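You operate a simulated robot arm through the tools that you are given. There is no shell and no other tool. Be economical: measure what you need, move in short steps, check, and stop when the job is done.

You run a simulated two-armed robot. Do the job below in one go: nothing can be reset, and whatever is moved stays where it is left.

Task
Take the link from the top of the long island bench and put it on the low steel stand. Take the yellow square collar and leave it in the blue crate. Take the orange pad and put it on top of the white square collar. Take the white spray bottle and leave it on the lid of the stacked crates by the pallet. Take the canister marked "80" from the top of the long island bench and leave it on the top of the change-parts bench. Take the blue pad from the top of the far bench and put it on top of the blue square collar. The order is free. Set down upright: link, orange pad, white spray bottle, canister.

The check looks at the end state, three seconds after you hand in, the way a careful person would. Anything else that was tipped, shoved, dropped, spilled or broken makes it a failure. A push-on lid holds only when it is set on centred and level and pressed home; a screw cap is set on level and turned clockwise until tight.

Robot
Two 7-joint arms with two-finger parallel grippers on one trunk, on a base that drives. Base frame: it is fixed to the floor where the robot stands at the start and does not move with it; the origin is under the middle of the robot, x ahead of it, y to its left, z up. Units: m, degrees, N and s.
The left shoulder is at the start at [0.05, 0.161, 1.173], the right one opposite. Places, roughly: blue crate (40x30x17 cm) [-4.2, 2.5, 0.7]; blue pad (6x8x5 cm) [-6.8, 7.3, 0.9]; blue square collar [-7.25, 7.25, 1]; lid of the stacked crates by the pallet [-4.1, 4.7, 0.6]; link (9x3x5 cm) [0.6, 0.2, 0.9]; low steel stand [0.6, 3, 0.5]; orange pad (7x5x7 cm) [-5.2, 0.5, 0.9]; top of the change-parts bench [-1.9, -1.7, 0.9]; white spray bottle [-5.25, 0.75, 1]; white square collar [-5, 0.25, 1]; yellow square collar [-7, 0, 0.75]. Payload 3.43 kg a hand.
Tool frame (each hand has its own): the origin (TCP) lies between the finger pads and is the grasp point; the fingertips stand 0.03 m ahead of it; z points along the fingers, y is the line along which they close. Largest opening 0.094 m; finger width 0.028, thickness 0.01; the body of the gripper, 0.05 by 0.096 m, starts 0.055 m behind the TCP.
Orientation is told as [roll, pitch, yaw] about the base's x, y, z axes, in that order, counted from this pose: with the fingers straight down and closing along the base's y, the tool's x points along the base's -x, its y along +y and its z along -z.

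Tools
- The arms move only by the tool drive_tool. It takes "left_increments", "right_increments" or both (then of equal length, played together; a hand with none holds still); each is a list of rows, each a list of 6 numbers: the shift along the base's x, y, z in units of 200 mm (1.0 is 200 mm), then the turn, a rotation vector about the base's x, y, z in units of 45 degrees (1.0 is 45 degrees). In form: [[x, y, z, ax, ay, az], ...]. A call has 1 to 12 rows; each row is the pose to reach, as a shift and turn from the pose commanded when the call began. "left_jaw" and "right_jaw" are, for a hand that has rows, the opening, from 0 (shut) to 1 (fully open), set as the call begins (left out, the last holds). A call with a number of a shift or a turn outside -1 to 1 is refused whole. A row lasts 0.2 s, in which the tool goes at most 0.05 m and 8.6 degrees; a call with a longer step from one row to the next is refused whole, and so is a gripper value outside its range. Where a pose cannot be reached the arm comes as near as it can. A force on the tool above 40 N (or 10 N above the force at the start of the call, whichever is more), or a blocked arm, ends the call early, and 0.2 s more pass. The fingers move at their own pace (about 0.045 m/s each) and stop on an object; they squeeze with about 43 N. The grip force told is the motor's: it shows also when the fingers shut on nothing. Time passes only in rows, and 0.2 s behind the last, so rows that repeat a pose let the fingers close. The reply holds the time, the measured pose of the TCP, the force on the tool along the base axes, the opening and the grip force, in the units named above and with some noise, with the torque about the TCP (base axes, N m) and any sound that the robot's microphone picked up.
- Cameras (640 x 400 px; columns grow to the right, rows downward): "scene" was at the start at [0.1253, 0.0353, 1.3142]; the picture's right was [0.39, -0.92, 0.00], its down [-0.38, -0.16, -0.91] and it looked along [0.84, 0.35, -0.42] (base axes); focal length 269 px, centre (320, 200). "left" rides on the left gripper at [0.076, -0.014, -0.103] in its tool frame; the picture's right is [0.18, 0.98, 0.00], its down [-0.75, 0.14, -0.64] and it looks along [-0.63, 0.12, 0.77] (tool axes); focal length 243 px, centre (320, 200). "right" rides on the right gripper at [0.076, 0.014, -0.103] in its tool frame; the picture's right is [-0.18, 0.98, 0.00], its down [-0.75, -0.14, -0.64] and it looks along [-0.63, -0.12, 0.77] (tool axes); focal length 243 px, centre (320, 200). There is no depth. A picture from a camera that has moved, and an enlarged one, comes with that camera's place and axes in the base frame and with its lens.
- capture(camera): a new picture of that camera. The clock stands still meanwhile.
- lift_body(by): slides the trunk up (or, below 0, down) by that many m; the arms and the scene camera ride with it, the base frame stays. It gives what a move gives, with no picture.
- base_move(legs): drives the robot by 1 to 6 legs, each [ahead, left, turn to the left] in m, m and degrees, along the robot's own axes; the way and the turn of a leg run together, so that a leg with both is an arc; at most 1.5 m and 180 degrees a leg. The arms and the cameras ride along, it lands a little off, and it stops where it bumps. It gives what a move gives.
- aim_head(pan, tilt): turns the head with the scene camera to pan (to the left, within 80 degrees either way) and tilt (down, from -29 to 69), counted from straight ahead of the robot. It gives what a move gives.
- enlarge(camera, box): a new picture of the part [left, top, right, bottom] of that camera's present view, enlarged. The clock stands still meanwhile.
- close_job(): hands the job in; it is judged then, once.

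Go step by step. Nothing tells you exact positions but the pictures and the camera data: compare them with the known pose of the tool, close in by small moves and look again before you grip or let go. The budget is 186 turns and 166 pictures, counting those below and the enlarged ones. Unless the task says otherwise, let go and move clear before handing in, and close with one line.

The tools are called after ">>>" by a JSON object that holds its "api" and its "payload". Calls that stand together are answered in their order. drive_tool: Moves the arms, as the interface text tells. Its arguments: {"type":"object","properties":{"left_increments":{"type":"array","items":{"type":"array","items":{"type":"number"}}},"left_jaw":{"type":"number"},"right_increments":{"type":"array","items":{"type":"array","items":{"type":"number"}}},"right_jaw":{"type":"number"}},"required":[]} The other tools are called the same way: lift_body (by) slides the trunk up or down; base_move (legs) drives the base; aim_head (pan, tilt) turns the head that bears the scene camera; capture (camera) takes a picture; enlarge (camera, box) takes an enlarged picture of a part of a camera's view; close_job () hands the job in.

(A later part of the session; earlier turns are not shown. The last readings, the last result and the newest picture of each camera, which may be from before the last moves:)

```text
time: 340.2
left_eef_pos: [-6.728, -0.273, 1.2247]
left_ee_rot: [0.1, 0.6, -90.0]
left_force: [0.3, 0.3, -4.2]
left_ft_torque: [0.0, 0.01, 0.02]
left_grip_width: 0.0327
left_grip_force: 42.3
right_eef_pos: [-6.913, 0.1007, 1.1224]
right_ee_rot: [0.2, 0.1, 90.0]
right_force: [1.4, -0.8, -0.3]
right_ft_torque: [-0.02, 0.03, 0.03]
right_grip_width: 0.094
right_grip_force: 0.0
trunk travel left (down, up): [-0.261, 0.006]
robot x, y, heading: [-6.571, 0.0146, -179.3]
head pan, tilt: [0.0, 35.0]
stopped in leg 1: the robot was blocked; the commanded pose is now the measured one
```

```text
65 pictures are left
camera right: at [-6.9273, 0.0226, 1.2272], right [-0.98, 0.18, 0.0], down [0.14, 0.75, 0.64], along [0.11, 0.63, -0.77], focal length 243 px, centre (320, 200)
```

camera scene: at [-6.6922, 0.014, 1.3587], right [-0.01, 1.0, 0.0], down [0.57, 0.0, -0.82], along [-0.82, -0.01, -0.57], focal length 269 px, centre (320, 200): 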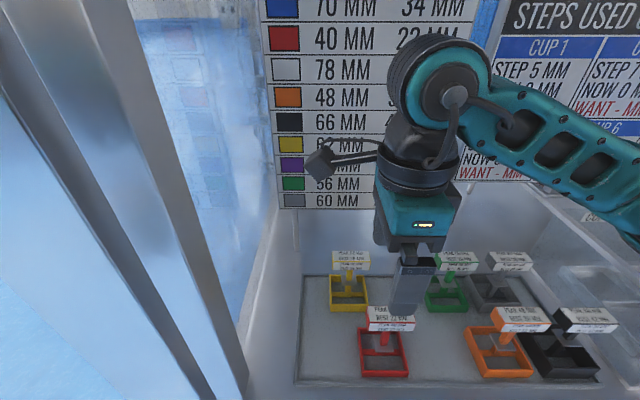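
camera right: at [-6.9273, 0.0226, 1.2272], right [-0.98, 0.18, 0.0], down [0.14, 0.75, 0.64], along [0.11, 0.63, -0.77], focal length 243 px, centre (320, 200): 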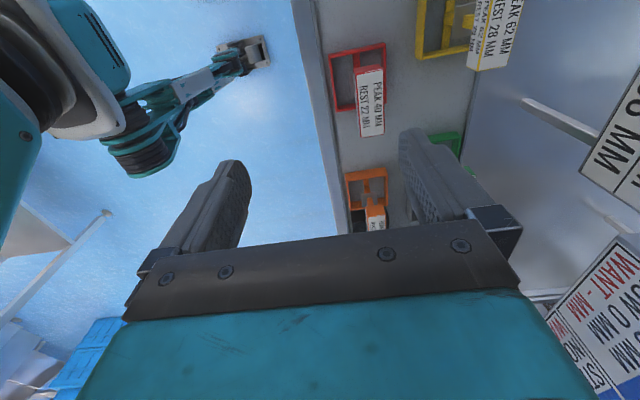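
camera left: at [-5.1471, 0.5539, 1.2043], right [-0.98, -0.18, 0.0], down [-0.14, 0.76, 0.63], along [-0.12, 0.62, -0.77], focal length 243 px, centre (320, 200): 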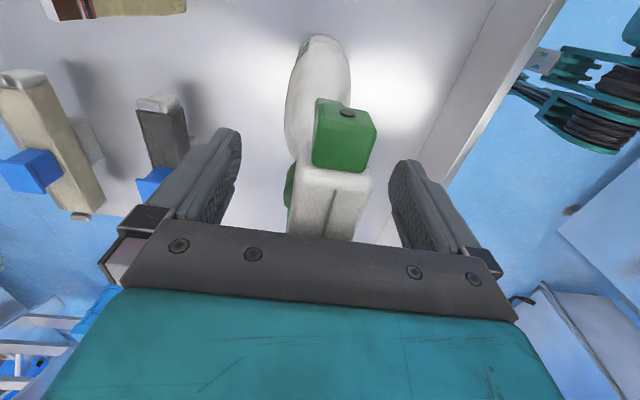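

The yellow head is at about (-7.117, 0.078) with its top at z≈0.91. I'll lower the trunk 12 cm for reach and move the right hand over it.

>>> {"api": "lift_body", "payload": {"by": -0.12}}

>>> {"api": "drive_tool", "payload": {"right_increments": [[-0.2, -0.11, 0, 0, 0, 0], [-0.4, -0.11, 0, 0, 0, 0], [-0.6, -0.11, 0, 0, 0, 0], [-0.8, -0.11, 0, 0, 0, 0], [-1.0, -0.11, 0, 0, 0, 0], [-1.0, -0.11, 0, 0, 0, 0]]}}

>>> {"api": "capture", "payload": {"camera": "right"}}

>>> {"api": "capture", "payload": {"camera": "scene"}}

```text
time: 341.7
left_eef_pos: [-6.7281, -0.2729, 1.1047]
left_ee_rot: [0.1, 0.5, -89.9]
left_force: [0.7, 0.1, -3.6]
left_ft_torque: [0.0, -0.01, -0.03]
left_grip_width: 0.0325
left_grip_force: 42.9
right_eef_pos: [-6.9148, 0.0994, 1.0022]
right_ee_rot: [0.1, 0.1, 90.2]
right_force: [-0.6, 0.4, 0.2]
right_ft_torque: [0.01, 0.02, 0.02]
right_grip_width: 0.0941
right_grip_force: 0.1
trunk travel left (down, up): [-0.141, 0.126]
robot x, y, heading: [-6.5675, 0.0173, -179.9]
head pan, tilt: [0.0, 35.0]
```

```text
time: 343.1
left_eef_pos: [-6.7295, -0.2745, 1.1045]
left_ee_rot: [0.1, 0.5, -89.9]
left_force: [0.7, 0.6, -2.1]
left_ft_torque: [0.01, 0.0, 0.0]
left_grip_width: 0.0326
left_grip_force: 43.5
right_eef_pos: [-7.1157, 0.0775, 1.0007]
right_ee_rot: [0.1, 0.1, 90.2]
right_force: [-0.6, -0.3, 0.1]
right_ft_torque: [-0.01, 0.0, 0.0]
right_grip_width: 0.0942
right_grip_force: 0.0
trunk travel left (down, up): [-0.141, 0.126]
robot x, y, heading: [-6.5668, 0.017, -179.7]
head pan, tilt: [0.0, 35.0]
```

```text
64 pictures are left
camera right: at [-7.1295, -0.0003, 1.1064], right [-0.98, 0.18, 0.0], down [0.14, 0.76, 0.64], along [0.11, 0.63, -0.77], focal length 243 px, centre (320, 200)
```

right: 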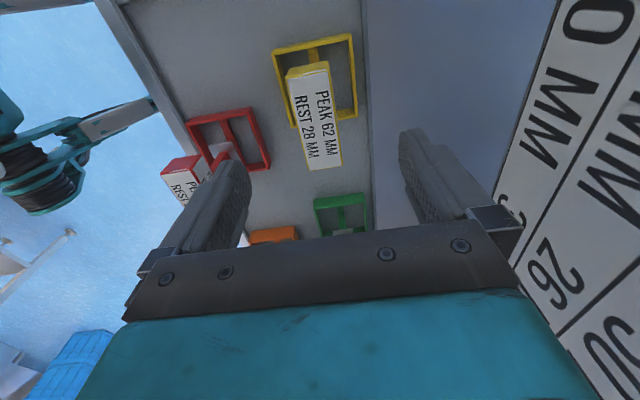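

```text
63 pictures are left
camera scene: at [-6.6936, 0.0141, 1.2385], right [-0.01, 1.0, 0.0], down [0.57, 0.0, -0.82], along [-0.82, -0.01, -0.57], focal length 269 px, centre (320, 200)
```

scene: 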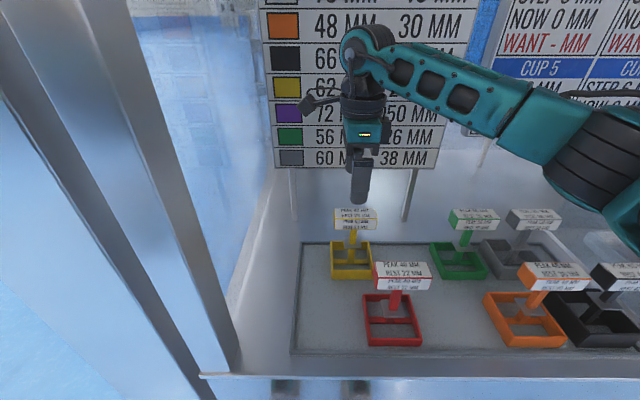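

The hand is well centred over the yellow head. I'll descend, grip and lift.

>>> {"api": "drive_tool", "payload": {"right_increments": [[0.005, 0, -0.2, 0, 0, 0], [0.005, 0, -0.35, 0, 0, 0], [0.005, 0, -0.45, 0, 0, 0], [0.005, 0, -0.51, 0, 0, 0], [0.005, 0, -0.51, 0, 0, 0]]}}

>>> {"api": "capture", "payload": {"camera": "right"}}

```text
time: 344.3
left_eef_pos: [-6.7285, -0.2744, 1.1055]
left_ee_rot: [0.1, 0.4, -89.8]
left_force: [0.1, -0.6, -3.8]
left_ft_torque: [0.02, -0.05, 0.01]
left_grip_width: 0.0324
left_grip_force: 42.8
right_eef_pos: [-7.114, 0.0764, 0.8999]
right_ee_rot: [0.2, 0.1, 90.0]
right_force: [0.5, 0.3, 0.0]
right_ft_torque: [0.0, -0.02, 0.0]
right_grip_width: 0.0943
right_grip_force: 0.0
trunk travel left (down, up): [-0.141, 0.126]
robot x, y, heading: [-6.5693, 0.0157, -179.6]
head pan, tilt: [0.0, 35.0]
```

```text
62 pictures are left
camera right: at [-7.1277, -0.0001, 1.0045], right [-0.98, 0.18, 0.0], down [0.14, 0.76, 0.64], along [0.11, 0.63, -0.77], focal length 243 px, centre (320, 200)
```

right: 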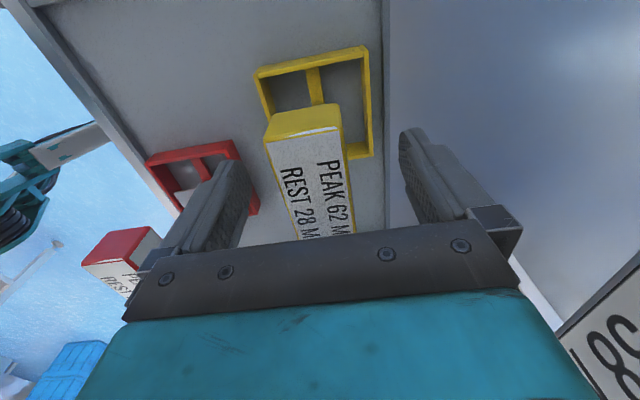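

Centred; I'll close and lift.

>>> {"api": "drive_tool", "payload": {"right_increments": [[0, 0, 0, 0, 0, 0], [0, 0, 0, 0, 0, 0], [0, 0, 0, 0, 0, 0], [0, 0, 0, 0, 0, 0], [0, 0, 0, 0, 0, 0]], "right_jaw": 0.1}}

>>> {"api": "drive_tool", "payload": {"right_increments": [[0, 0, 0.1, 0, 0, 0], [0, 0, 0.25, 0, 0, 0], [0, 0, 0.45, 0, 0, 0], [0, 0, 0.65, 0, 0, 0], [0, 0, 0.85, 0, 0, 0], [0, 0, 1.0, 0, 0, 0]]}}

>>> {"api": "capture", "payload": {"camera": "scene"}}

```text
time: 345.5
left_eef_pos: [-6.7284, -0.2735, 1.1044]
left_ee_rot: [0.1, 0.4, -89.9]
left_force: [0.0, -0.7, -3.6]
left_ft_torque: [0.02, -0.01, -0.01]
left_grip_width: 0.0326
left_grip_force: 42.9
right_eef_pos: [-7.1141, 0.0766, 0.9018]
right_ee_rot: [0.1, 0.0, 90.1]
right_force: [1.2, 0.5, -0.4]
right_ft_torque: [-0.02, 0.03, 0.01]
right_grip_width: 0.0381
right_grip_force: 43.2
trunk travel left (down, up): [-0.141, 0.126]
robot x, y, heading: [-6.5668, 0.0125, -179.4]
head pan, tilt: [0.0, 35.0]
```

```text
time: 346.9
left_eef_pos: [-6.7291, -0.2734, 1.1035]
left_ee_rot: [0.1, 0.5, -89.9]
left_force: [0.1, -0.2, -3.8]
left_ft_torque: [0.02, 0.01, -0.01]
left_grip_width: 0.0325
left_grip_force: 42.9
right_eef_pos: [-7.113, 0.0748, 1.1023]
right_ee_rot: [0.1, 0.1, 90.2]
right_force: [-0.4, 0.0, -2.2]
right_ft_torque: [0.05, 0.01, 0.02]
right_grip_width: 0.0382
right_grip_force: 43.1
trunk travel left (down, up): [-0.141, 0.126]
robot x, y, heading: [-6.566, 0.0156, -179.7]
head pan, tilt: [0.0, 35.0]
```

```text
61 pictures are left
camera scene: at [-6.6936, 0.0139, 1.2385], right [-0.01, 1.0, 0.0], down [0.57, 0.0, -0.82], along [-0.82, -0.01, -0.57], focal length 269 px, centre (320, 200)
```

scene: 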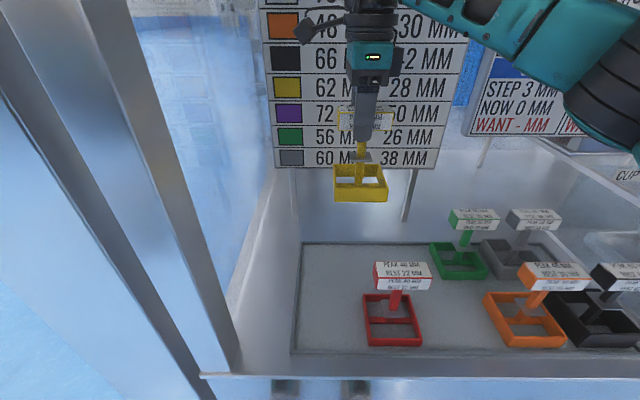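

The yellow collar is held. I'll back off, turn to face +y, and retrace the path towards the blue crate.

>>> {"api": "base_move", "payload": {"legs": [[-0.5, 0, 0]]}}

>>> {"api": "drive_tool", "payload": {"right_increments": [[0.2, 0.1, 0, 0, 0, 0], [0.4, 0.2, 0, 0, 0, 0], [0.6, 0.3, 0, 0, 0, 0], [0.75, 0.4, 0, 0, 0, 0]]}}

>>> {"api": "base_move", "payload": {"legs": [[0, 0, -90], [1.35, -0.17, 0], [1.1, -0.6, 0], [0, 0, -90]]}}

>>> {"api": "aim_head", "payload": {"pan": 0, "tilt": 22}}

>>> {"api": "capture", "payload": {"camera": "scene"}}

```text
time: 349.8
left_eef_pos: [-6.2388, -0.2689, 1.1046]
left_ee_rot: [0.1, 0.5, -89.9]
left_force: [0.4, 0.2, -3.1]
left_ft_torque: [0.01, 0.0, 0.01]
left_grip_width: 0.0327
left_grip_force: 42.7
right_eef_pos: [-6.6243, 0.081, 1.1018]
right_ee_rot: [0.1, 0.1, 90.2]
right_force: [0.5, -0.8, -3.3]
right_ft_torque: [0.03, 0.0, 0.01]
right_grip_width: 0.0381
right_grip_force: 42.8
trunk travel left (down, up): [-0.141, 0.126]
robot x, y, heading: [-6.0733, 0.0201, -179.4]
head pan, tilt: [0.0, 35.0]
```

```text
time: 350.8
left_eef_pos: [-6.2401, -0.2686, 1.1035]
left_ee_rot: [0.1, 0.5, -89.9]
left_force: [0.0, 0.7, -3.3]
left_ft_torque: [0.01, 0.02, -0.01]
left_grip_width: 0.0323
left_grip_force: 43.7
right_eef_pos: [-6.4739, 0.1587, 1.1034]
right_ee_rot: [0.1, 0.2, 90.0]
right_force: [0.3, -0.2, -2.1]
right_ft_torque: [0.0, -0.02, 0.0]
right_grip_width: 0.0381
right_grip_force: 43.0
trunk travel left (down, up): [-0.141, 0.126]
robot x, y, heading: [-6.079, 0.0225, -179.5]
head pan, tilt: [0.0, 35.0]
```

```text
time: 364.6
left_eef_pos: [-5.9328, 2.07, 1.1086]
left_ee_rot: [-1.1, 1.2, -178.1]
left_force: [-0.6, -0.3, -3.2]
left_ft_torque: [-0.02, -0.02, 0.02]
left_grip_width: 0.0322
left_grip_force: 43.1
right_eef_pos: [-5.5096, 2.3144, 1.1024]
right_ee_rot: [0.2, -0.2, 1.5]
right_force: [-0.2, -0.2, -2.9]
right_ft_torque: [0.02, -0.01, -0.01]
right_grip_width: 0.0382
right_grip_force: 43.0
trunk travel left (down, up): [-0.141, 0.126]
robot x, y, heading: [-5.6363, 1.9156, 92.0]
head pan, tilt: [0.0, 35.0]
stopped in leg 3: the robot was blocked; the commanded pose is now the measured one
```

```text
time: 365.4
left_eef_pos: [-5.9328, 2.0676, 1.1061]
left_ee_rot: [-1.3, 1.2, -178.3]
left_force: [1.8, 0.3, -3.2]
left_ft_torque: [-0.01, -0.02, -0.04]
left_grip_width: 0.0324
left_grip_force: 43.0
right_eef_pos: [-5.5089, 2.3129, 1.1046]
right_ee_rot: [0.3, 0.0, 1.4]
right_force: [-0.6, -0.1, -2.0]
right_ft_torque: [0.0, 0.0, 0.01]
right_grip_width: 0.0384
right_grip_force: 43.5
trunk travel left (down, up): [-0.141, 0.126]
robot x, y, heading: [-5.6389, 1.915, 91.9]
head pan, tilt: [0.0, 22.0]
```

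```text
60 pictures are left
camera scene: at [-5.6445, 2.0431, 1.26], right [1.0, 0.03, 0.0], down [0.01, -0.37, -0.93], along [-0.03, 0.93, -0.37], focal length 269 px, centre (320, 200)
```

scene: 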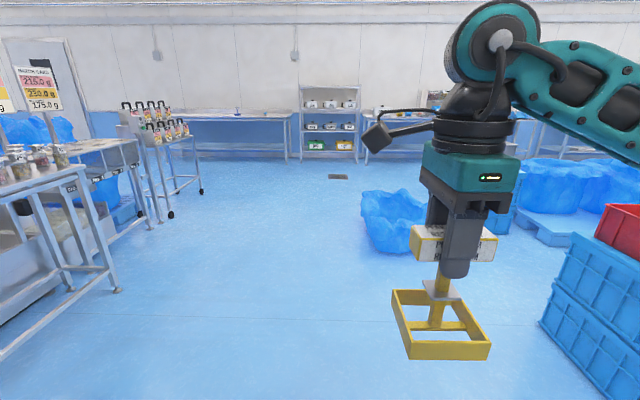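

The robot was blocked; the left elbow probably met the machine post on my left. I'll shift right, away from it, and look left.

>>> {"api": "base_move", "payload": {"legs": [[0, -0.3, 0]]}}

>>> {"api": "aim_head", "payload": {"pan": 70, "tilt": 25}}

>>> {"api": "capture", "payload": {"camera": "scene"}}

```text
time: 366.2
left_eef_pos: [-5.9194, 2.0683, 1.108]
left_ee_rot: [-1.1, 0.9, -178.1]
left_force: [-0.9, -0.2, -3.9]
left_ft_torque: [0.0, -0.03, -0.04]
left_grip_width: 0.0324
left_grip_force: 43.5
right_eef_pos: [-5.4975, 2.3166, 1.1015]
right_ee_rot: [0.0, 0.1, 1.7]
right_force: [0.2, -0.1, -2.3]
right_ft_torque: [-0.01, 0.02, 0.0]
right_grip_width: 0.0381
right_grip_force: 43.2
trunk travel left (down, up): [-0.141, 0.126]
robot x, y, heading: [-5.6298, 1.9102, 92.2]
head pan, tilt: [0.0, 22.0]
stopped in leg 1: the robot was blocked; the commanded pose is now the measured one
```

```text
time: 367.6
left_eef_pos: [-5.9199, 2.0684, 1.1076]
left_ee_rot: [-1.1, 0.9, -178.2]
left_force: [0.2, 1.1, -2.9]
left_ft_torque: [-0.02, 0.0, 0.03]
left_grip_width: 0.0326
left_grip_force: 43.5
right_eef_pos: [-5.4988, 2.3143, 1.1029]
right_ee_rot: [0.1, 0.0, 1.5]
right_force: [0.2, 0.0, -2.5]
right_ft_torque: [0.0, 0.0, 0.01]
right_grip_width: 0.0379
right_grip_force: 42.7
trunk travel left (down, up): [-0.141, 0.126]
robot x, y, heading: [-5.626, 1.9206, 91.9]
head pan, tilt: [70.0, 25.0]
```

```text
59 pictures are left
camera scene: at [-5.7149, 1.9803, 1.2547], right [0.31, 0.95, 0.01], down [0.4, -0.13, -0.91], along [-0.86, 0.28, -0.42], focal length 269 px, centre (320, 200)
```

scene: 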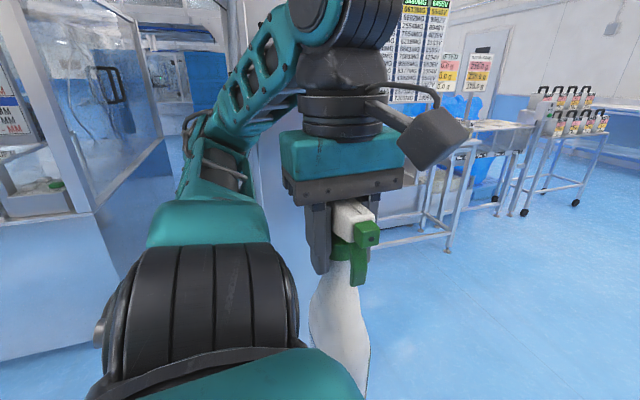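

The elbow seems caught against the column. I'll back straight out, shift right, then go forward.

>>> {"api": "base_move", "payload": {"legs": [[-0.35, 0, 0]]}}

>>> {"api": "capture", "payload": {"camera": "scene"}}

```text
time: 369.8
left_eef_pos: [-5.9078, 1.7309, 1.1065]
left_ee_rot: [-0.8, 1.0, -178.7]
left_force: [0.5, -0.7, -3.0]
left_ft_torque: [0.0, 0.0, 0.03]
left_grip_width: 0.0324
left_grip_force: 42.7
right_eef_pos: [-5.4858, 1.9737, 1.1008]
right_ee_rot: [-0.1, 0.0, 1.2]
right_force: [0.2, -0.8, -1.9]
right_ft_torque: [0.02, -0.01, -0.02]
right_grip_width: 0.038
right_grip_force: 43.2
trunk travel left (down, up): [-0.141, 0.126]
robot x, y, heading: [-5.6154, 1.5761, 91.6]
head pan, tilt: [70.0, 25.0]
```

```text
58 pictures are left
camera scene: at [-5.7049, 1.6416, 1.2543], right [0.32, 0.95, 0.0], down [0.4, -0.13, -0.91], along [-0.86, 0.29, -0.42], focal length 269 px, centre (320, 200)
```

scene: 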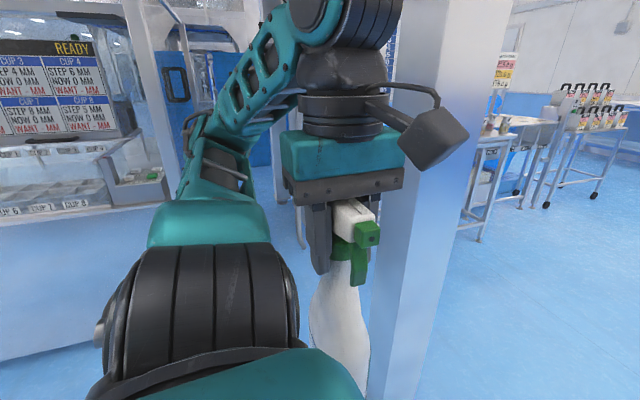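

I'm free now. I'll shift right 0.4 m and go forward past the column.

>>> {"api": "base_move", "payload": {"legs": [[0, -0.4, -1.5], [0.9, 0, 0], [0, 0, -90]]}}

>>> {"api": "aim_head", "payload": {"pan": 0, "tilt": 30}}

>>> {"api": "capture", "payload": {"camera": "scene"}}

```text
time: 380.4
left_eef_pos: [-5.0756, 2.7684, 1.1068]
left_ee_rot: [-0.7, 1.0, 91.3]
left_force: [0.8, 0.2, -3.9]
left_ft_torque: [-0.02, 0.02, 0.01]
left_grip_width: 0.0327
left_grip_force: 43.2
right_eef_pos: [-4.833, 2.3446, 1.1011]
right_ee_rot: [-0.2, 0.0, -88.9]
right_force: [-0.2, 0.6, -1.9]
right_ft_torque: [0.02, -0.01, -0.02]
right_grip_width: 0.038
right_grip_force: 42.8
trunk travel left (down, up): [-0.141, 0.126]
robot x, y, heading: [-5.2321, 2.4819, 1.6]
head pan, tilt: [70.0, 25.0]
```

```text
time: 381.9
left_eef_pos: [-5.0744, 2.7692, 1.1052]
left_ee_rot: [-0.7, 1.0, 91.3]
left_force: [0.6, -1.4, -3.6]
left_ft_torque: [0.0, 0.0, -0.01]
left_grip_width: 0.0326
left_grip_force: 43.0
right_eef_pos: [-4.8326, 2.3455, 1.1]
right_ee_rot: [-0.2, 0.0, -88.8]
right_force: [-0.2, -0.8, -2.0]
right_ft_torque: [0.0, -0.01, 0.0]
right_grip_width: 0.038
right_grip_force: 43.4
trunk travel left (down, up): [-0.141, 0.126]
robot x, y, heading: [-5.2364, 2.4778, 1.6]
head pan, tilt: [0.0, 30.0]
```

```text
57 pictures are left
camera scene: at [-5.1024, 2.4807, 1.2463], right [0.03, -1.0, 0.0], down [-0.5, -0.01, -0.87], along [0.87, 0.02, -0.5], focal length 269 px, centre (320, 200)
```

scene: 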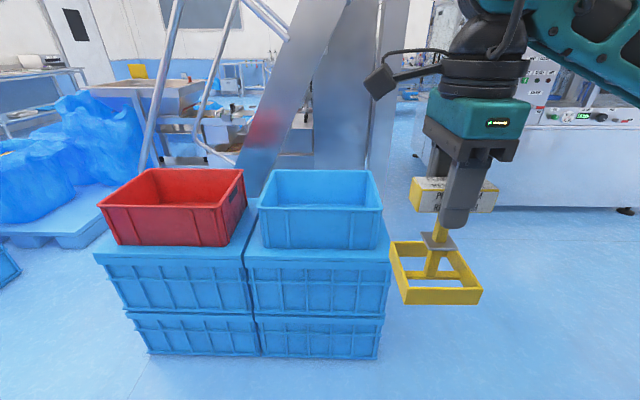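

The blue crate is right there, with its rim at z≈0.79 and its centre at about (-4.21, 2.48). I'll drive up and hover the collar over it.

>>> {"api": "base_move", "payload": {"legs": [[0.48, 0.1, -1.5]]}}

>>> {"api": "aim_head", "payload": {"pan": -5, "tilt": 42}}

>>> {"api": "capture", "payload": {"camera": "scene"}}

```text
time: 384.8
left_eef_pos: [-4.5818, 2.8732, 1.1058]
left_ee_rot: [-0.7, 1.0, 89.8]
left_force: [0.9, 0.5, -4.0]
left_ft_torque: [-0.03, 0.0, 0.0]
left_grip_width: 0.0324
left_grip_force: 42.4
right_eef_pos: [-4.3497, 2.4438, 1.1009]
right_ee_rot: [-0.2, 0.0, -90.3]
right_force: [-0.4, -0.5, -2.8]
right_ft_torque: [0.02, 0.05, 0.02]
right_grip_width: 0.0381
right_grip_force: 42.7
trunk travel left (down, up): [-0.141, 0.126]
robot x, y, heading: [-4.7507, 2.5838, 0.3]
head pan, tilt: [0.0, 30.0]
```

```text
time: 385.5
left_eef_pos: [-4.5826, 2.8726, 1.106]
left_ee_rot: [-0.7, 1.1, 89.8]
left_force: [-0.2, -0.2, -3.9]
left_ft_torque: [-0.03, 0.02, 0.02]
left_grip_width: 0.0324
left_grip_force: 43.2
right_eef_pos: [-4.3507, 2.4435, 1.1002]
right_ee_rot: [-0.2, -0.1, -90.3]
right_force: [0.0, -0.6, -1.9]
right_ft_torque: [-0.01, 0.0, 0.0]
right_grip_width: 0.0377
right_grip_force: 42.9
trunk travel left (down, up): [-0.141, 0.126]
robot x, y, heading: [-4.75, 2.5832, -0.0]
head pan, tilt: [-5.0, 42.0]
```

```text
56 pictures are left
camera scene: at [-4.6242, 2.5779, 1.228], right [-0.08, -1.0, 0.0], down [-0.67, 0.06, -0.74], along [0.74, -0.06, -0.67], focal length 269 px, centre (320, 200)
```

scene: 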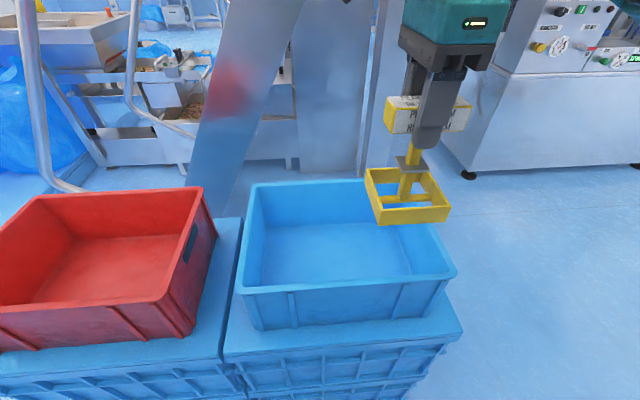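

The crate's centre is (-4.22, 2.50). I'll move over it and lower the collar in.

>>> {"api": "drive_tool", "payload": {"right_increments": [[0.2, 0.08, 0, 0, 0, 0], [0.4, 0.16, 0, 0, 0, 0], [0.6, 0.235, 0, 0, 0, 0], [0.7, 0.235, -0.15, 0, 0, 0], [0.7, 0.235, -0.35, 0, 0, 0], [0.7, 0.235, -0.55, 0, 0, 0], [0.7, 0.235, -0.75, 0, 0, 0]]}}

>>> {"api": "capture", "payload": {"camera": "scene"}}

```text
time: 387.1
left_eef_pos: [-4.5838, 2.8727, 1.1054]
left_ee_rot: [-0.7, 1.0, 89.9]
left_force: [0.6, 0.2, -3.8]
left_ft_torque: [-0.03, 0.01, 0.0]
left_grip_width: 0.0325
left_grip_force: 43.1
right_eef_pos: [-4.2133, 2.4918, 0.9502]
right_ee_rot: [-0.2, -0.1, -90.3]
right_force: [0.2, 0.3, -2.2]
right_ft_torque: [0.01, -0.03, 0.01]
right_grip_width: 0.0381
right_grip_force: 43.0
trunk travel left (down, up): [-0.141, 0.126]
robot x, y, heading: [-4.7474, 2.5854, 0.1]
head pan, tilt: [-5.0, 42.0]
```

```text
55 pictures are left
camera scene: at [-4.624, 2.5778, 1.228], right [-0.08, -1.0, 0.0], down [-0.67, 0.06, -0.74], along [0.74, -0.06, -0.67], focal length 269 px, centre (320, 200)
```

scene: 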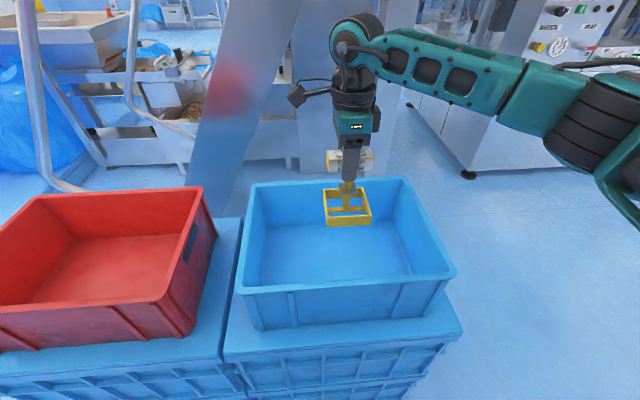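

Well positioned. I'll lower to the crate floor.

>>> {"api": "drive_tool", "payload": {"right_increments": [[0, 0, -0.2, 0, 0, 0], [0, 0, -0.4, 0, 0, 0], [0, 0, -0.6, 0, 0, 0], [0, 0, -0.75, 0, 0, 0], [0, 0, -0.85, 0, 0, 0], [0, 0, -0.89, 0, 0, 0], [0, 0, -0.93, 0, 0, 0], [0, 0, -0.97, 0, 0, 0], [0, 0, -1.0, 0, 0, 0]]}}

>>> {"api": "capture", "payload": {"camera": "scene"}}

```text
time: 389.1
left_eef_pos: [-4.5862, 2.8733, 1.1082]
left_ee_rot: [-1.0, 1.0, 89.9]
left_force: [0.6, 0.1, -3.7]
left_ft_torque: [-0.03, 0.02, -0.03]
left_grip_width: 0.0325
left_grip_force: 43.4
right_eef_pos: [-4.2107, 2.4894, 0.7582]
right_ee_rot: [0.5, 0.3, -90.2]
right_force: [-7.3, -4.8, 39.4]
right_ft_torque: [0.03, 0.25, 0.02]
right_grip_width: 0.0376
right_grip_force: 43.0
trunk travel left (down, up): [-0.141, 0.126]
robot x, y, heading: [-4.7479, 2.5862, 0.2]
head pan, tilt: [-5.0, 42.0]
```

```text
54 pictures are left
camera scene: at [-4.6281, 2.5779, 1.2292], right [-0.09, -1.0, 0.0], down [-0.66, 0.06, -0.75], along [0.74, -0.06, -0.67], focal length 269 px, centre (320, 200)
```

scene: 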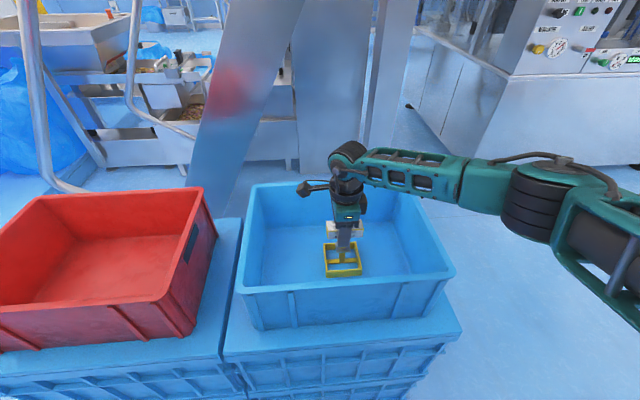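

Contact with the crate floor (39 N). I'll ease up 5 mm, release, and rise.

>>> {"api": "drive_tool", "payload": {"right_increments": [[0, 0, 0.02, 0, 0, 0], [0, 0, 0.035, 0, 0, 0], [0, 0, 0.035, 0, 0, 0]]}}

>>> {"api": "drive_tool", "payload": {"right_increments": [[0, 0, 0, 0, 0, 0], [0, 0, 0, 0, 0, 0], [0, 0, 0, 0, 0, 0]], "right_jaw": 1}}

>>> {"api": "drive_tool", "payload": {"right_increments": [[0, 0, 0.15, 0, 0, 0], [0, 0, 0.35, 0, 0, 0], [0, 0, 0.55, 0, 0, 0], [0, 0, 0.75, 0, 0, 0], [0, 0, 0.95, 0, 0, 0], [-0.2, 0, 1.0, 0, 0, 0], [-0.4, -0.1, 1.0, 0, 0, 0]]}}

>>> {"api": "capture", "payload": {"camera": "scene"}}

```text
time: 389.9
left_eef_pos: [-4.5839, 2.8732, 1.1059]
left_ee_rot: [-0.8, 0.9, 89.8]
left_force: [-0.7, 0.4, -3.8]
left_ft_torque: [0.0, 0.03, -0.03]
left_grip_width: 0.0322
left_grip_force: 42.9
right_eef_pos: [-4.2131, 2.491, 0.7569]
right_ee_rot: [-0.2, 0.0, -90.3]
right_force: [3.6, 0.3, 7.4]
right_ft_torque: [0.45, -0.61, -0.18]
right_grip_width: 0.0379
right_grip_force: 43.1
trunk travel left (down, up): [-0.141, 0.126]
robot x, y, heading: [-4.7477, 2.5867, -0.0]
head pan, tilt: [-5.0, 42.0]
```

```text
time: 390.7
left_eef_pos: [-4.5833, 2.8729, 1.1073]
left_ee_rot: [-0.7, 1.1, 90.0]
left_force: [0.4, 0.0, -3.5]
left_ft_torque: [0.02, 0.0, -0.02]
left_grip_width: 0.0326
left_grip_force: 42.6
right_eef_pos: [-4.2108, 2.4908, 0.758]
right_ee_rot: [-0.2, 0.0, -90.3]
right_force: [0.1, -0.1, 1.0]
right_ft_torque: [0.0, 0.02, 0.0]
right_grip_width: 0.0941
right_grip_force: 0.1
trunk travel left (down, up): [-0.141, 0.126]
robot x, y, heading: [-4.7457, 2.5828, 0.1]
head pan, tilt: [-5.0, 42.0]
```

```text
time: 392.3
left_eef_pos: [-4.5821, 2.8726, 1.1068]
left_ee_rot: [-0.7, 1.0, 89.9]
left_force: [-1.0, -0.1, -3.1]
left_ft_torque: [0.0, 0.01, 0.0]
left_grip_width: 0.0326
left_grip_force: 42.8
right_eef_pos: [-4.2938, 2.4683, 0.9604]
right_ee_rot: [-0.1, 0.1, -90.4]
right_force: [-0.2, -1.1, 0.1]
right_ft_torque: [0.01, -0.03, 0.03]
right_grip_width: 0.0939
right_grip_force: 0.1
trunk travel left (down, up): [-0.141, 0.126]
robot x, y, heading: [-4.7474, 2.5915, 0.2]
head pan, tilt: [-5.0, 42.0]
```

```text
53 pictures are left
camera scene: at [-4.6247, 2.5775, 1.2281], right [-0.08, -1.0, 0.0], down [-0.67, 0.06, -0.74], along [0.74, -0.06, -0.67], focal length 269 px, centre (320, 200)
```

scene: 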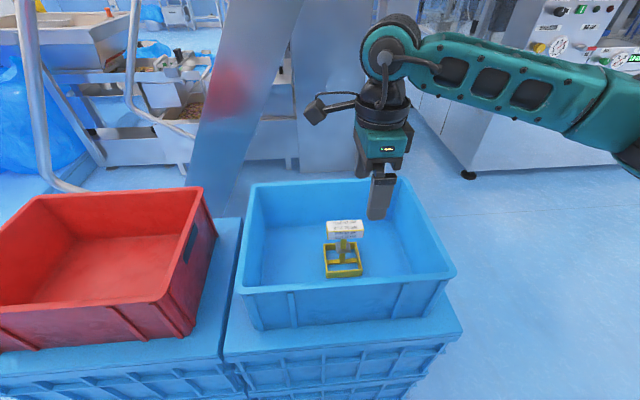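

The yellow collar stands in the blue crate. Now I'll take the bottle to the stacked crates' lid at (-4.1, 4.7), going around the bagged bin to the aisle at y≈5.6.

>>> {"api": "base_move", "payload": {"legs": [[-0.65, 0, 0], [0, 0, 90], [1.45, 0.2, 0], [1.45, 0, 0], [0, 0, -90]]}}

>>> {"api": "aim_head", "payload": {"pan": -40, "tilt": 30}}

>>> {"api": "capture", "payload": {"camera": "scene"}}

```text
time: 417.2
left_eef_pos: [-5.5453, 5.7668, 1.1072]
left_ee_rot: [-0.7, 1.1, 92.3]
left_force: [-0.3, 0.6, -2.5]
left_ft_torque: [-0.01, 0.02, 0.0]
left_grip_width: 0.0326
left_grip_force: 42.8
right_eef_pos: [-5.239, 5.3763, 0.9591]
right_ee_rot: [-0.2, 0.0, -87.9]
right_force: [0.1, 0.8, -0.1]
right_ft_torque: [0.02, 0.05, 0.01]
right_grip_width: 0.0941
right_grip_force: 0.0
trunk travel left (down, up): [-0.141, 0.126]
robot x, y, heading: [-5.7003, 5.4727, 2.3]
head pan, tilt: [-5.0, 42.0]
```

```text
time: 418.2
left_eef_pos: [-5.5458, 5.7681, 1.1063]
left_ee_rot: [-0.8, 1.0, 92.3]
left_force: [0.0, 0.5, -2.6]
left_ft_torque: [-0.01, 0.01, 0.0]
left_grip_width: 0.0326
left_grip_force: 43.2
right_eef_pos: [-5.2385, 5.3761, 0.9585]
right_ee_rot: [-0.2, 0.0, -88.0]
right_force: [-0.1, 0.2, -0.7]
right_ft_torque: [-0.03, 0.0, -0.02]
right_grip_width: 0.0939
right_grip_force: 0.1
trunk travel left (down, up): [-0.141, 0.126]
robot x, y, heading: [-5.6981, 5.4706, 2.5]
head pan, tilt: [-40.0, 30.0]
```

```text
52 pictures are left
camera scene: at [-5.5872, 5.4192, 1.2463], right [-0.61, -0.79, 0.0], down [-0.4, 0.3, -0.87], along [0.69, -0.53, -0.5], focal length 269 px, centre (320, 200)
```

scene: 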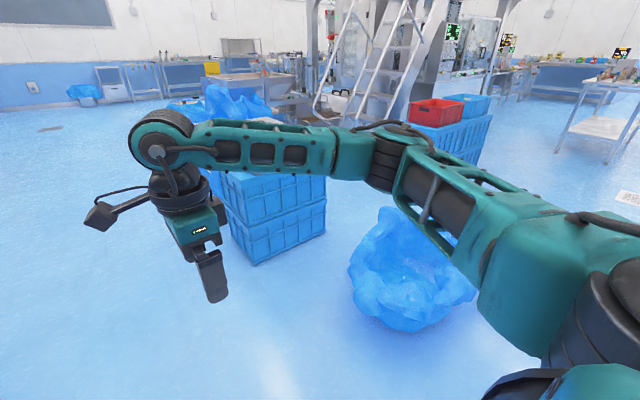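

The stacked crates are at about x -4.3…-3.9, y 4.4…4.94. I'll drive along the aisle and face them from +y.

>>> {"api": "base_move", "payload": {"legs": [[1.43, 0, -2.5], [0, 0, -90]]}}

>>> {"api": "aim_head", "payload": {"pan": 5, "tilt": 40}}

>>> {"api": "capture", "payload": {"camera": "scene"}}

```text
time: 429.1
left_eef_pos: [-3.98, 5.3255, 1.1064]
left_ee_rot: [-0.6, 1.0, -0.5]
left_force: [0.2, 0.3, -3.2]
left_ft_torque: [0.03, 0.01, 0.03]
left_grip_width: 0.0322
left_grip_force: 43.4
right_eef_pos: [-4.3844, 5.0368, 0.959]
right_ee_rot: [-0.2, 0.0, 179.3]
right_force: [0.0, -0.2, -0.2]
right_ft_torque: [0.0, -0.03, -0.03]
right_grip_width: 0.0937
right_grip_force: 0.1
trunk travel left (down, up): [-0.141, 0.126]
robot x, y, heading: [-4.2657, 5.4904, -90.5]
head pan, tilt: [-40.0, 30.0]
```

```text
time: 430.3
left_eef_pos: [-3.9798, 5.3252, 1.1055]
left_ee_rot: [-0.6, 1.0, -0.5]
left_force: [-0.1, 0.3, -3.3]
left_ft_torque: [0.0, -0.03, -0.06]
left_grip_width: 0.0327
left_grip_force: 43.4
right_eef_pos: [-4.386, 5.0376, 0.9594]
right_ee_rot: [-0.2, 0.0, 179.3]
right_force: [0.9, -0.4, -0.5]
right_ft_torque: [-0.03, -0.02, 0.01]
right_grip_width: 0.0941
right_grip_force: 0.1
trunk travel left (down, up): [-0.141, 0.126]
robot x, y, heading: [-4.2718, 5.4919, -90.3]
head pan, tilt: [5.0, 40.0]
```

```text
51 pictures are left
camera scene: at [-4.2593, 5.3674, 1.2309], right [-1.0, -0.08, 0.0], down [-0.05, 0.64, -0.77], along [0.06, -0.76, -0.64], focal length 269 px, centre (320, 200)
```

scene: 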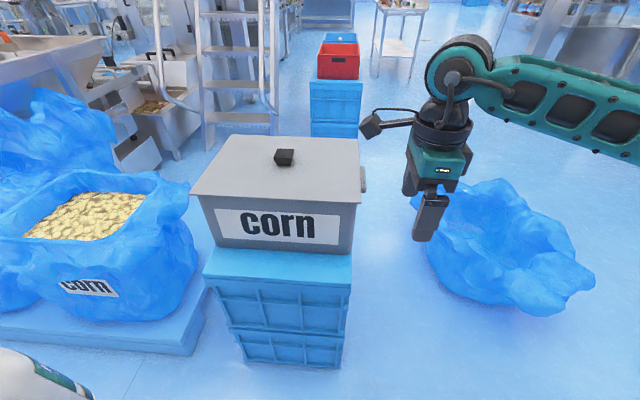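

The blue crates' lid is at z≈0.60, matching the given height, with a grey "corn" tote standing on it; about 10 cm is free in front and perhaps 18 cm behind. I'll go round to the -y side, where there's more free lid.

>>> {"api": "base_move", "payload": {"legs": [[0, 0, -89.7], [1.38, 0, 0], [0, 0, -90], [-1.0, 0, 0], [-0.74, 0, 0]]}}

>>> {"api": "aim_head", "payload": {"pan": -55, "tilt": 30}}

>>> {"api": "capture", "payload": {"camera": "scene"}}

```text
time: 453.1
left_eef_pos: [-5.9212, 3.9145, 1.1065]
left_ee_rot: [-0.7, 1.0, 179.1]
left_force: [0.1, 1.0, -2.3]
left_ft_torque: [0.0, -0.02, -0.01]
left_grip_width: 0.0324
left_grip_force: 42.8
right_eef_pos: [-5.5136, 4.1999, 0.9586]
right_ee_rot: [0.0, 0.1, -1.2]
right_force: [-0.6, -0.7, 0.8]
right_ft_torque: [0.0, 0.01, 0.03]
right_grip_width: 0.094
right_grip_force: 0.0
trunk travel left (down, up): [-0.141, 0.126]
robot x, y, heading: [-5.6375, 3.7468, 89.2]
head pan, tilt: [5.0, 40.0]
```

```text
time: 454.4
left_eef_pos: [-5.9223, 3.9152, 1.1062]
left_ee_rot: [-0.7, 1.0, 179.1]
left_force: [-0.2, 0.3, -3.5]
left_ft_torque: [-0.04, 0.04, 0.01]
left_grip_width: 0.0329
left_grip_force: 43.2
right_eef_pos: [-5.513, 4.1999, 0.9585]
right_ee_rot: [-0.2, 0.0, -1.2]
right_force: [0.1, 0.2, -1.0]
right_ft_torque: [-0.02, 0.0, 0.03]
right_grip_width: 0.0943
right_grip_force: 0.0
trunk travel left (down, up): [-0.141, 0.126]
robot x, y, heading: [-5.6343, 3.7407, 89.4]
head pan, tilt: [-55.0, 30.0]
```

```text
50 pictures are left
camera scene: at [-5.5609, 3.8369, 1.2463], right [0.56, -0.83, 0.0], down [-0.41, -0.28, -0.87], along [0.72, 0.49, -0.5], focal length 269 px, centre (320, 200)
```

scene: 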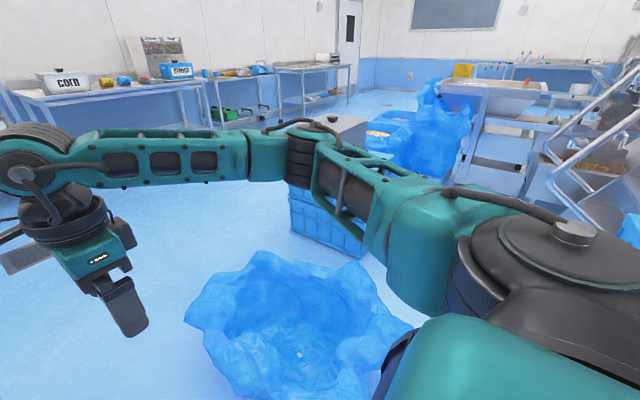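

The bagged bin spans y≈3.97–4.65. I'll pass below it at y≈3.57, then angle up behind the crate stack.

>>> {"api": "base_move", "payload": {"legs": [[-0.17, 0, 0.7], [0, -0.9, 0], [0.2, -0.42, 0]]}}

>>> {"api": "aim_head", "payload": {"pan": 0, "tilt": 38}}

>>> {"api": "capture", "payload": {"camera": "scene"}}

```text
time: 462.6
left_eef_pos: [-4.6005, 3.9334, 1.1067]
left_ee_rot: [-0.7, 1.0, 178.7]
left_force: [0.2, 0.2, -3.7]
left_ft_torque: [0.0, -0.02, 0.03]
left_grip_width: 0.0325
left_grip_force: 43.0
right_eef_pos: [-4.192, 4.2149, 0.9595]
right_ee_rot: [-0.3, 0.0, -1.4]
right_force: [0.4, -0.9, -0.5]
right_ft_torque: [0.01, 0.04, -0.01]
right_grip_width: 0.0939
right_grip_force: 0.0
trunk travel left (down, up): [-0.141, 0.126]
robot x, y, heading: [-4.3177, 3.7594, 88.8]
head pan, tilt: [-55.0, 30.0]
```

```text
time: 463.8
left_eef_pos: [-4.6012, 3.9329, 1.1064]
left_ee_rot: [-0.7, 1.0, 178.9]
left_force: [0.3, 0.0, -3.0]
left_ft_torque: [-0.04, 0.01, -0.01]
left_grip_width: 0.0326
left_grip_force: 43.0
right_eef_pos: [-4.1915, 4.2158, 0.9589]
right_ee_rot: [-0.2, 0.1, -1.4]
right_force: [-0.7, -0.7, 0.4]
right_ft_torque: [-0.01, -0.01, 0.01]
right_grip_width: 0.094
right_grip_force: 0.1
trunk travel left (down, up): [-0.141, 0.126]
robot x, y, heading: [-4.313, 3.7613, 89.1]
head pan, tilt: [0.0, 38.0]
```

```text
49 pictures are left
camera scene: at [-4.3139, 3.8886, 1.2339], right [1.0, -0.02, 0.0], down [-0.01, -0.62, -0.79], along [0.01, 0.79, -0.62], focal length 269 px, centre (320, 200)
```

scene: 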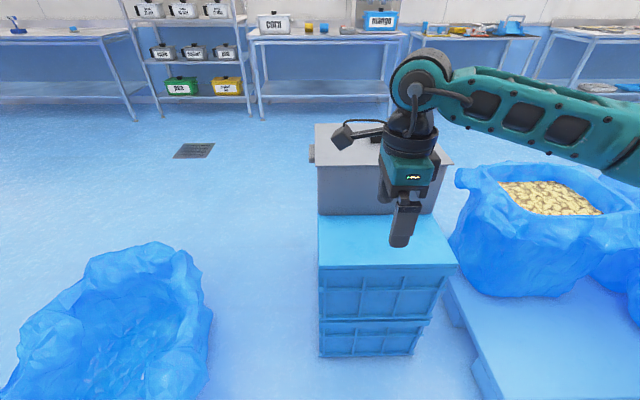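

The free lid strip behind the tote is y≈4.39–4.61, x≈-4.32…-3.92. I'll tuck the right hand away, move in, and bring the bottle over it.

>>> {"api": "drive_tool", "payload": {"right_increments": [[0.15, -0.2, 0.05, 0, 0, 0], [0.3, -0.4, 0.1, 0, 0, 0], [0.45, -0.6, 0.1, 0, 0, 0], [0.6, -0.8, 0.1, 0, 0, 0]]}}

>>> {"api": "base_move", "payload": {"legs": [[0.29, -0.15, 0.9]]}}

>>> {"api": "drive_tool", "payload": {"left_increments": [[0.2, 0.1, 0, 0, 0, 0], [0.4, 0.25, 0, 0, 0, 0], [0.6, 0.4, 0, 0, 0, 0], [0.8, 0.55, 0, 0, 0, 0], [0.95, 0.7, 0, 0, 0, 0], [0.95, 0.9, 0, 0, 0, 0], [0.95, 1.0, -0.1, 0, 0, 0]]}}

>>> {"api": "capture", "payload": {"camera": "scene"}}

```text
refused: row 1 steps farther than a row can; nothing moved
```

```text
time: 465.9
left_eef_pos: [-4.4515, 4.2119, 1.1066]
left_ee_rot: [-0.7, 1.0, 179.9]
left_force: [1.0, -0.5, -3.5]
left_ft_torque: [-0.02, -0.04, -0.01]
left_grip_width: 0.0324
left_grip_force: 43.5
right_eef_pos: [-4.0487, 4.5022, 0.9594]
right_ee_rot: [-0.1, 0.0, -0.3]
right_force: [0.2, 0.0, -0.3]
right_ft_torque: [-0.01, 0.01, -0.01]
right_grip_width: 0.0941
right_grip_force: 0.0
trunk travel left (down, up): [-0.141, 0.126]
robot x, y, heading: [-4.1676, 4.0482, 89.9]
head pan, tilt: [0.0, 38.0]
```

```text
time: 467.5
left_eef_pos: [-4.2653, 4.4119, 1.0851]
left_ee_rot: [-0.6, 1.1, 179.8]
left_force: [-0.3, -0.2, -2.8]
left_ft_torque: [-0.02, -0.05, 0.0]
left_grip_width: 0.0328
left_grip_force: 43.3
right_eef_pos: [-4.049, 4.503, 0.959]
right_ee_rot: [-0.2, 0.0, -0.3]
right_force: [-0.1, 0.4, -0.4]
right_ft_torque: [-0.01, 0.0, 0.0]
right_grip_width: 0.0939
right_grip_force: 0.0
trunk travel left (down, up): [-0.141, 0.126]
robot x, y, heading: [-4.1629, 4.0479, 90.2]
head pan, tilt: [0.0, 38.0]
```

```text
48 pictures are left
camera scene: at [-4.1642, 4.173, 1.2339], right [1.0, 0.0, 0.0], down [0.0, -0.62, -0.79], along [0.0, 0.79, -0.62], focal length 269 px, centre (320, 200)
```

scene: 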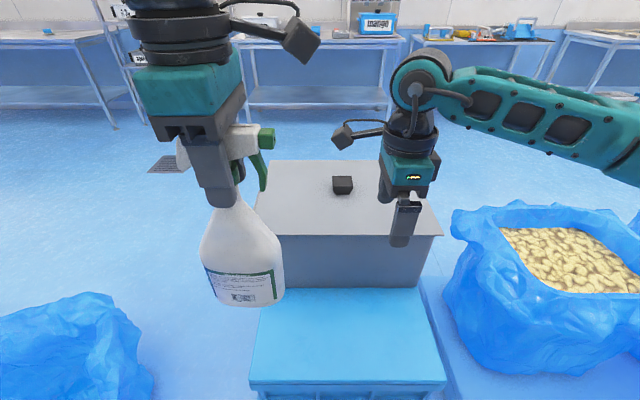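

I'll tuck the right hand back, then move the bottle over the strip and lower it partway.

>>> {"api": "drive_tool", "payload": {"right_increments": [[0.05, -0.2, 0.05, 0, 0, 0], [0.1, -0.4, 0.1, 0, 0, 0], [0.15, -0.6, 0.15, 0, 0, 0], [0.2, -0.8, 0.2, 0, 0, 0], [0.2, -1.0, 0.2, 0, 0, 0], [0.2, -1.0, 0.2, 0, 0, 0], [0.2, -1.0, 0.2, 0, 0, 0], [0.2, -1.0, 0.2, 0, 0, 0]], "left_increments": [[0.15, 0.15, 0, 0, 0, 0], [0.3, 0.3, 0, 0, 0, 0], [0.375, 0.365, -0.1, 0, 0, 0], [0.375, 0.365, -0.3, 0, 0, 0], [0.375, 0.365, -0.5, 0, 0, 0], [0.375, 0.365, -0.7, 0, 0, 0], [0.375, 0.365, -0.9, 0, 0, 0], [0.375, 0.365, -1.0, 0, 0, 0]]}}

>>> {"api": "capture", "payload": {"camera": "scene"}}

```text
time: 469.3
left_eef_pos: [-4.1852, 4.4834, 0.8838]
left_ee_rot: [-0.7, 1.0, 180.0]
left_force: [-0.5, 0.5, -2.3]
left_ft_torque: [0.0, 0.0, 0.0]
left_grip_width: 0.0328
left_grip_force: 43.1
right_eef_pos: [-4.0085, 4.3028, 1.0011]
right_ee_rot: [-0.1, -0.1, -0.3]
right_force: [0.4, -0.3, 0.2]
right_ft_torque: [0.02, -0.01, 0.02]
right_grip_width: 0.0941
right_grip_force: 0.1
trunk travel left (down, up): [-0.141, 0.126]
robot x, y, heading: [-4.1641, 4.044, 90.0]
head pan, tilt: [0.0, 38.0]
```

```text
47 pictures are left
camera scene: at [-4.1642, 4.1728, 1.2339], right [1.0, 0.0, 0.0], down [0.0, -0.62, -0.79], along [0.0, 0.79, -0.62], focal length 269 px, centre (320, 200)
```

scene: 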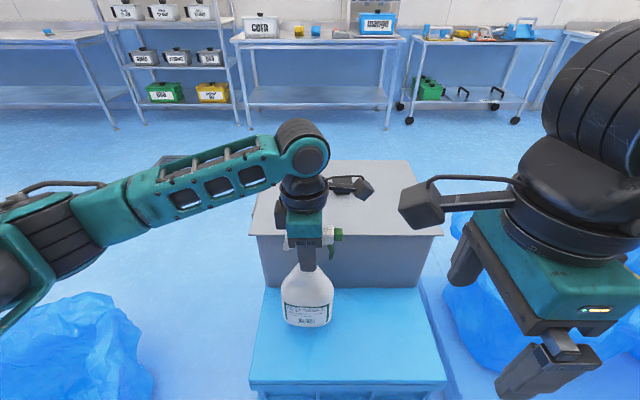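

The bottle is about 6 cm above the lid, well placed. I'll lower it gently to contact.

>>> {"api": "drive_tool", "payload": {"left_increments": [[0, 0, -0.12, 0.015, -0.01, 0], [0, 0, -0.22, 0.015, -0.01, 0], [0, 0, -0.26, 0.015, -0.01, 0], [0, 0, -0.28, 0.015, -0.01, 0], [0, 0, -0.3, 0.015, -0.01, 0], [0, 0, -0.315, 0.015, -0.01, 0]]}}

```text
time: 470.2
left_eef_pos: [-4.1854, 4.4874, 0.8411]
left_ee_rot: [-2.2, 1.8, 179.8]
left_force: [-4.2, -2.9, 14.9]
left_ft_torque: [-0.9, 0.38, -0.19]
left_grip_width: 0.0331
left_grip_force: 42.8
right_eef_pos: [-4.0105, 4.3027, 1.001]
right_ee_rot: [-0.1, 0.2, -0.3]
right_force: [0.1, 0.4, 0.3]
right_ft_torque: [0.01, -0.01, -0.02]
right_grip_width: 0.0941
right_grip_force: 0.1
trunk travel left (down, up): [-0.141, 0.126]
robot x, y, heading: [-4.1648, 4.0512, 90.4]
head pan, tilt: [0.0, 38.0]
stopped in row 4 (left hand): the force on the tool passed its limit (the readings are from after the stop); the commanded pose is now the measured one
```

Contact at TCP z 0.841. I'll check that it's the bottle base touching the lid.

>>> {"api": "enlarge", "payload": {"camera": "scene", "box": [230, 190, 390, 390]}}

```text
2.00 times, centred on (310, 290) of scene
camera zoom: at [-4.1646, 4.1718, 1.2341], right [1.0, 0.0, 0.0], down [0.0, -0.62, -0.79], along [0.0, 0.79, -0.62], focal length 539 px, centre (340, 20)
```

zoom: 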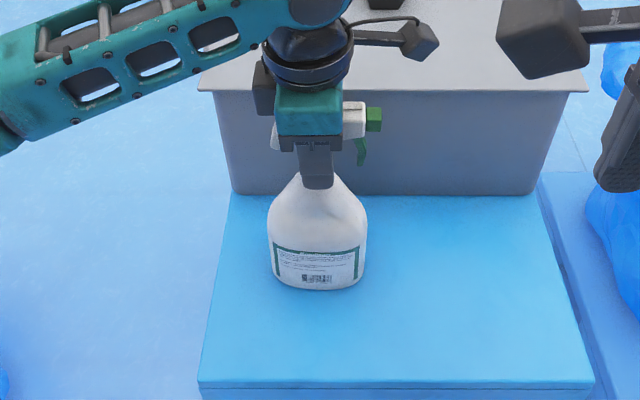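

The base is on the lid. The hand got pushed about 2° off level, so I'll lift 4 mm, level it, and lower again softly.

>>> {"api": "drive_tool", "payload": {"left_increments": [[0, 0, 0.025, 0, 0, 0], [0, 0, 0.025, 0.04, -0.025, 0], [0, 0, 0.025, 0.04, -0.025, 0], [0, 0, 0.015, 0.04, -0.025, 0], [0, 0, 0.008, 0.04, -0.025, 0]]}}

```text
time: 471.4
left_eef_pos: [-4.1868, 4.4871, 0.8422]
left_ee_rot: [-4.1, 3.0, 180.0]
left_force: [0.4, -0.4, 0.2]
left_ft_torque: [-0.17, -0.01, -0.01]
left_grip_width: 0.0326
left_grip_force: 43.2
right_eef_pos: [-4.0102, 4.3035, 1.0011]
right_ee_rot: [-0.1, 0.0, -0.3]
right_force: [0.2, 0.2, -0.5]
right_ft_torque: [-0.04, 0.0, 0.01]
right_grip_width: 0.0939
right_grip_force: 0.1
trunk travel left (down, up): [-0.141, 0.126]
robot x, y, heading: [-4.1603, 4.0459, 90.0]
head pan, tilt: [0.0, 38.0]
```

The rotation sign is reversed at this yaw. I'll correct it the other way, slightly lifted.

>>> {"api": "drive_tool", "payload": {"left_increments": [[0, 0, 0.03, 0, 0, 0], [0, 0, 0.03, -0.045, 0.028, 0], [0, 0, 0.03, -0.087, 0.055, 0], [0, 0, 0.02, -0.087, 0.055, 0]]}}

>>> {"api": "enlarge", "payload": {"camera": "scene", "box": [230, 190, 390, 390]}}

```text
time: 472.4
left_eef_pos: [-4.1852, 4.4882, 0.8446]
left_ee_rot: [-0.1, 0.4, -179.9]
left_force: [-0.1, -0.4, -3.2]
left_ft_torque: [0.0, 0.0, 0.01]
left_grip_width: 0.0327
left_grip_force: 43.1
right_eef_pos: [-4.0084, 4.3043, 1.0014]
right_ee_rot: [-0.2, 0.0, -0.3]
right_force: [-0.5, -0.9, -0.6]
right_ft_torque: [-0.01, 0.03, -0.02]
right_grip_width: 0.0942
right_grip_force: 0.1
trunk travel left (down, up): [-0.141, 0.126]
robot x, y, heading: [-4.1641, 4.0452, 90.3]
head pan, tilt: [0.0, 38.0]
```

```text
2.00 times, centred on (310, 290) of scene
camera zoom: at [-4.1643, 4.1727, 1.2339], right [1.0, 0.0, 0.0], down [0.0, -0.62, -0.79], along [0.0, 0.79, -0.62], focal length 539 px, centre (340, 20)
```

zoom: 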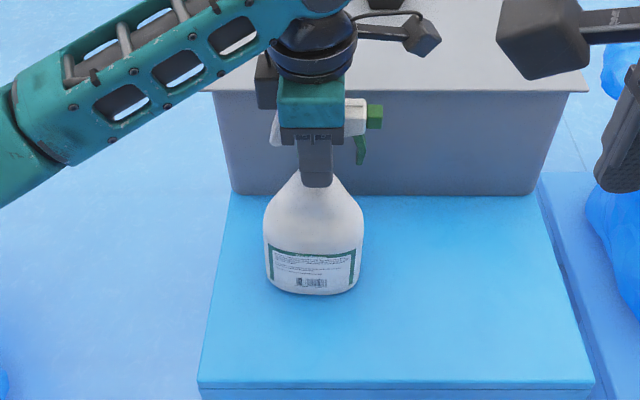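

The bottle hangs nearly upright. I'll lower in small steps to light contact.

>>> {"api": "drive_tool", "payload": {"left_increments": [[0, 0, -0.008, 0, 0, 0], [0, 0, -0.014, 0, 0, 0], [0, 0, -0.02, 0, 0, 0], [0, 0, -0.02, 0, 0, 0]]}}

```text
time: 473.4
left_eef_pos: [-4.1855, 4.4875, 0.8422]
left_ee_rot: [-0.3, 0.6, -180.0]
left_force: [-2.2, -2.1, 11.5]
left_ft_torque: [-0.29, 0.04, -0.01]
left_grip_width: 0.0326
left_grip_force: 42.8
right_eef_pos: [-4.0096, 4.3017, 1.0011]
right_ee_rot: [0.0, -0.1, -0.3]
right_force: [-0.4, -0.7, 0.0]
right_ft_torque: [-0.02, -0.02, 0.02]
right_grip_width: 0.0942
right_grip_force: 0.0
trunk travel left (down, up): [-0.141, 0.126]
robot x, y, heading: [-4.1622, 4.0446, 90.2]
head pan, tilt: [0.0, 38.0]
```

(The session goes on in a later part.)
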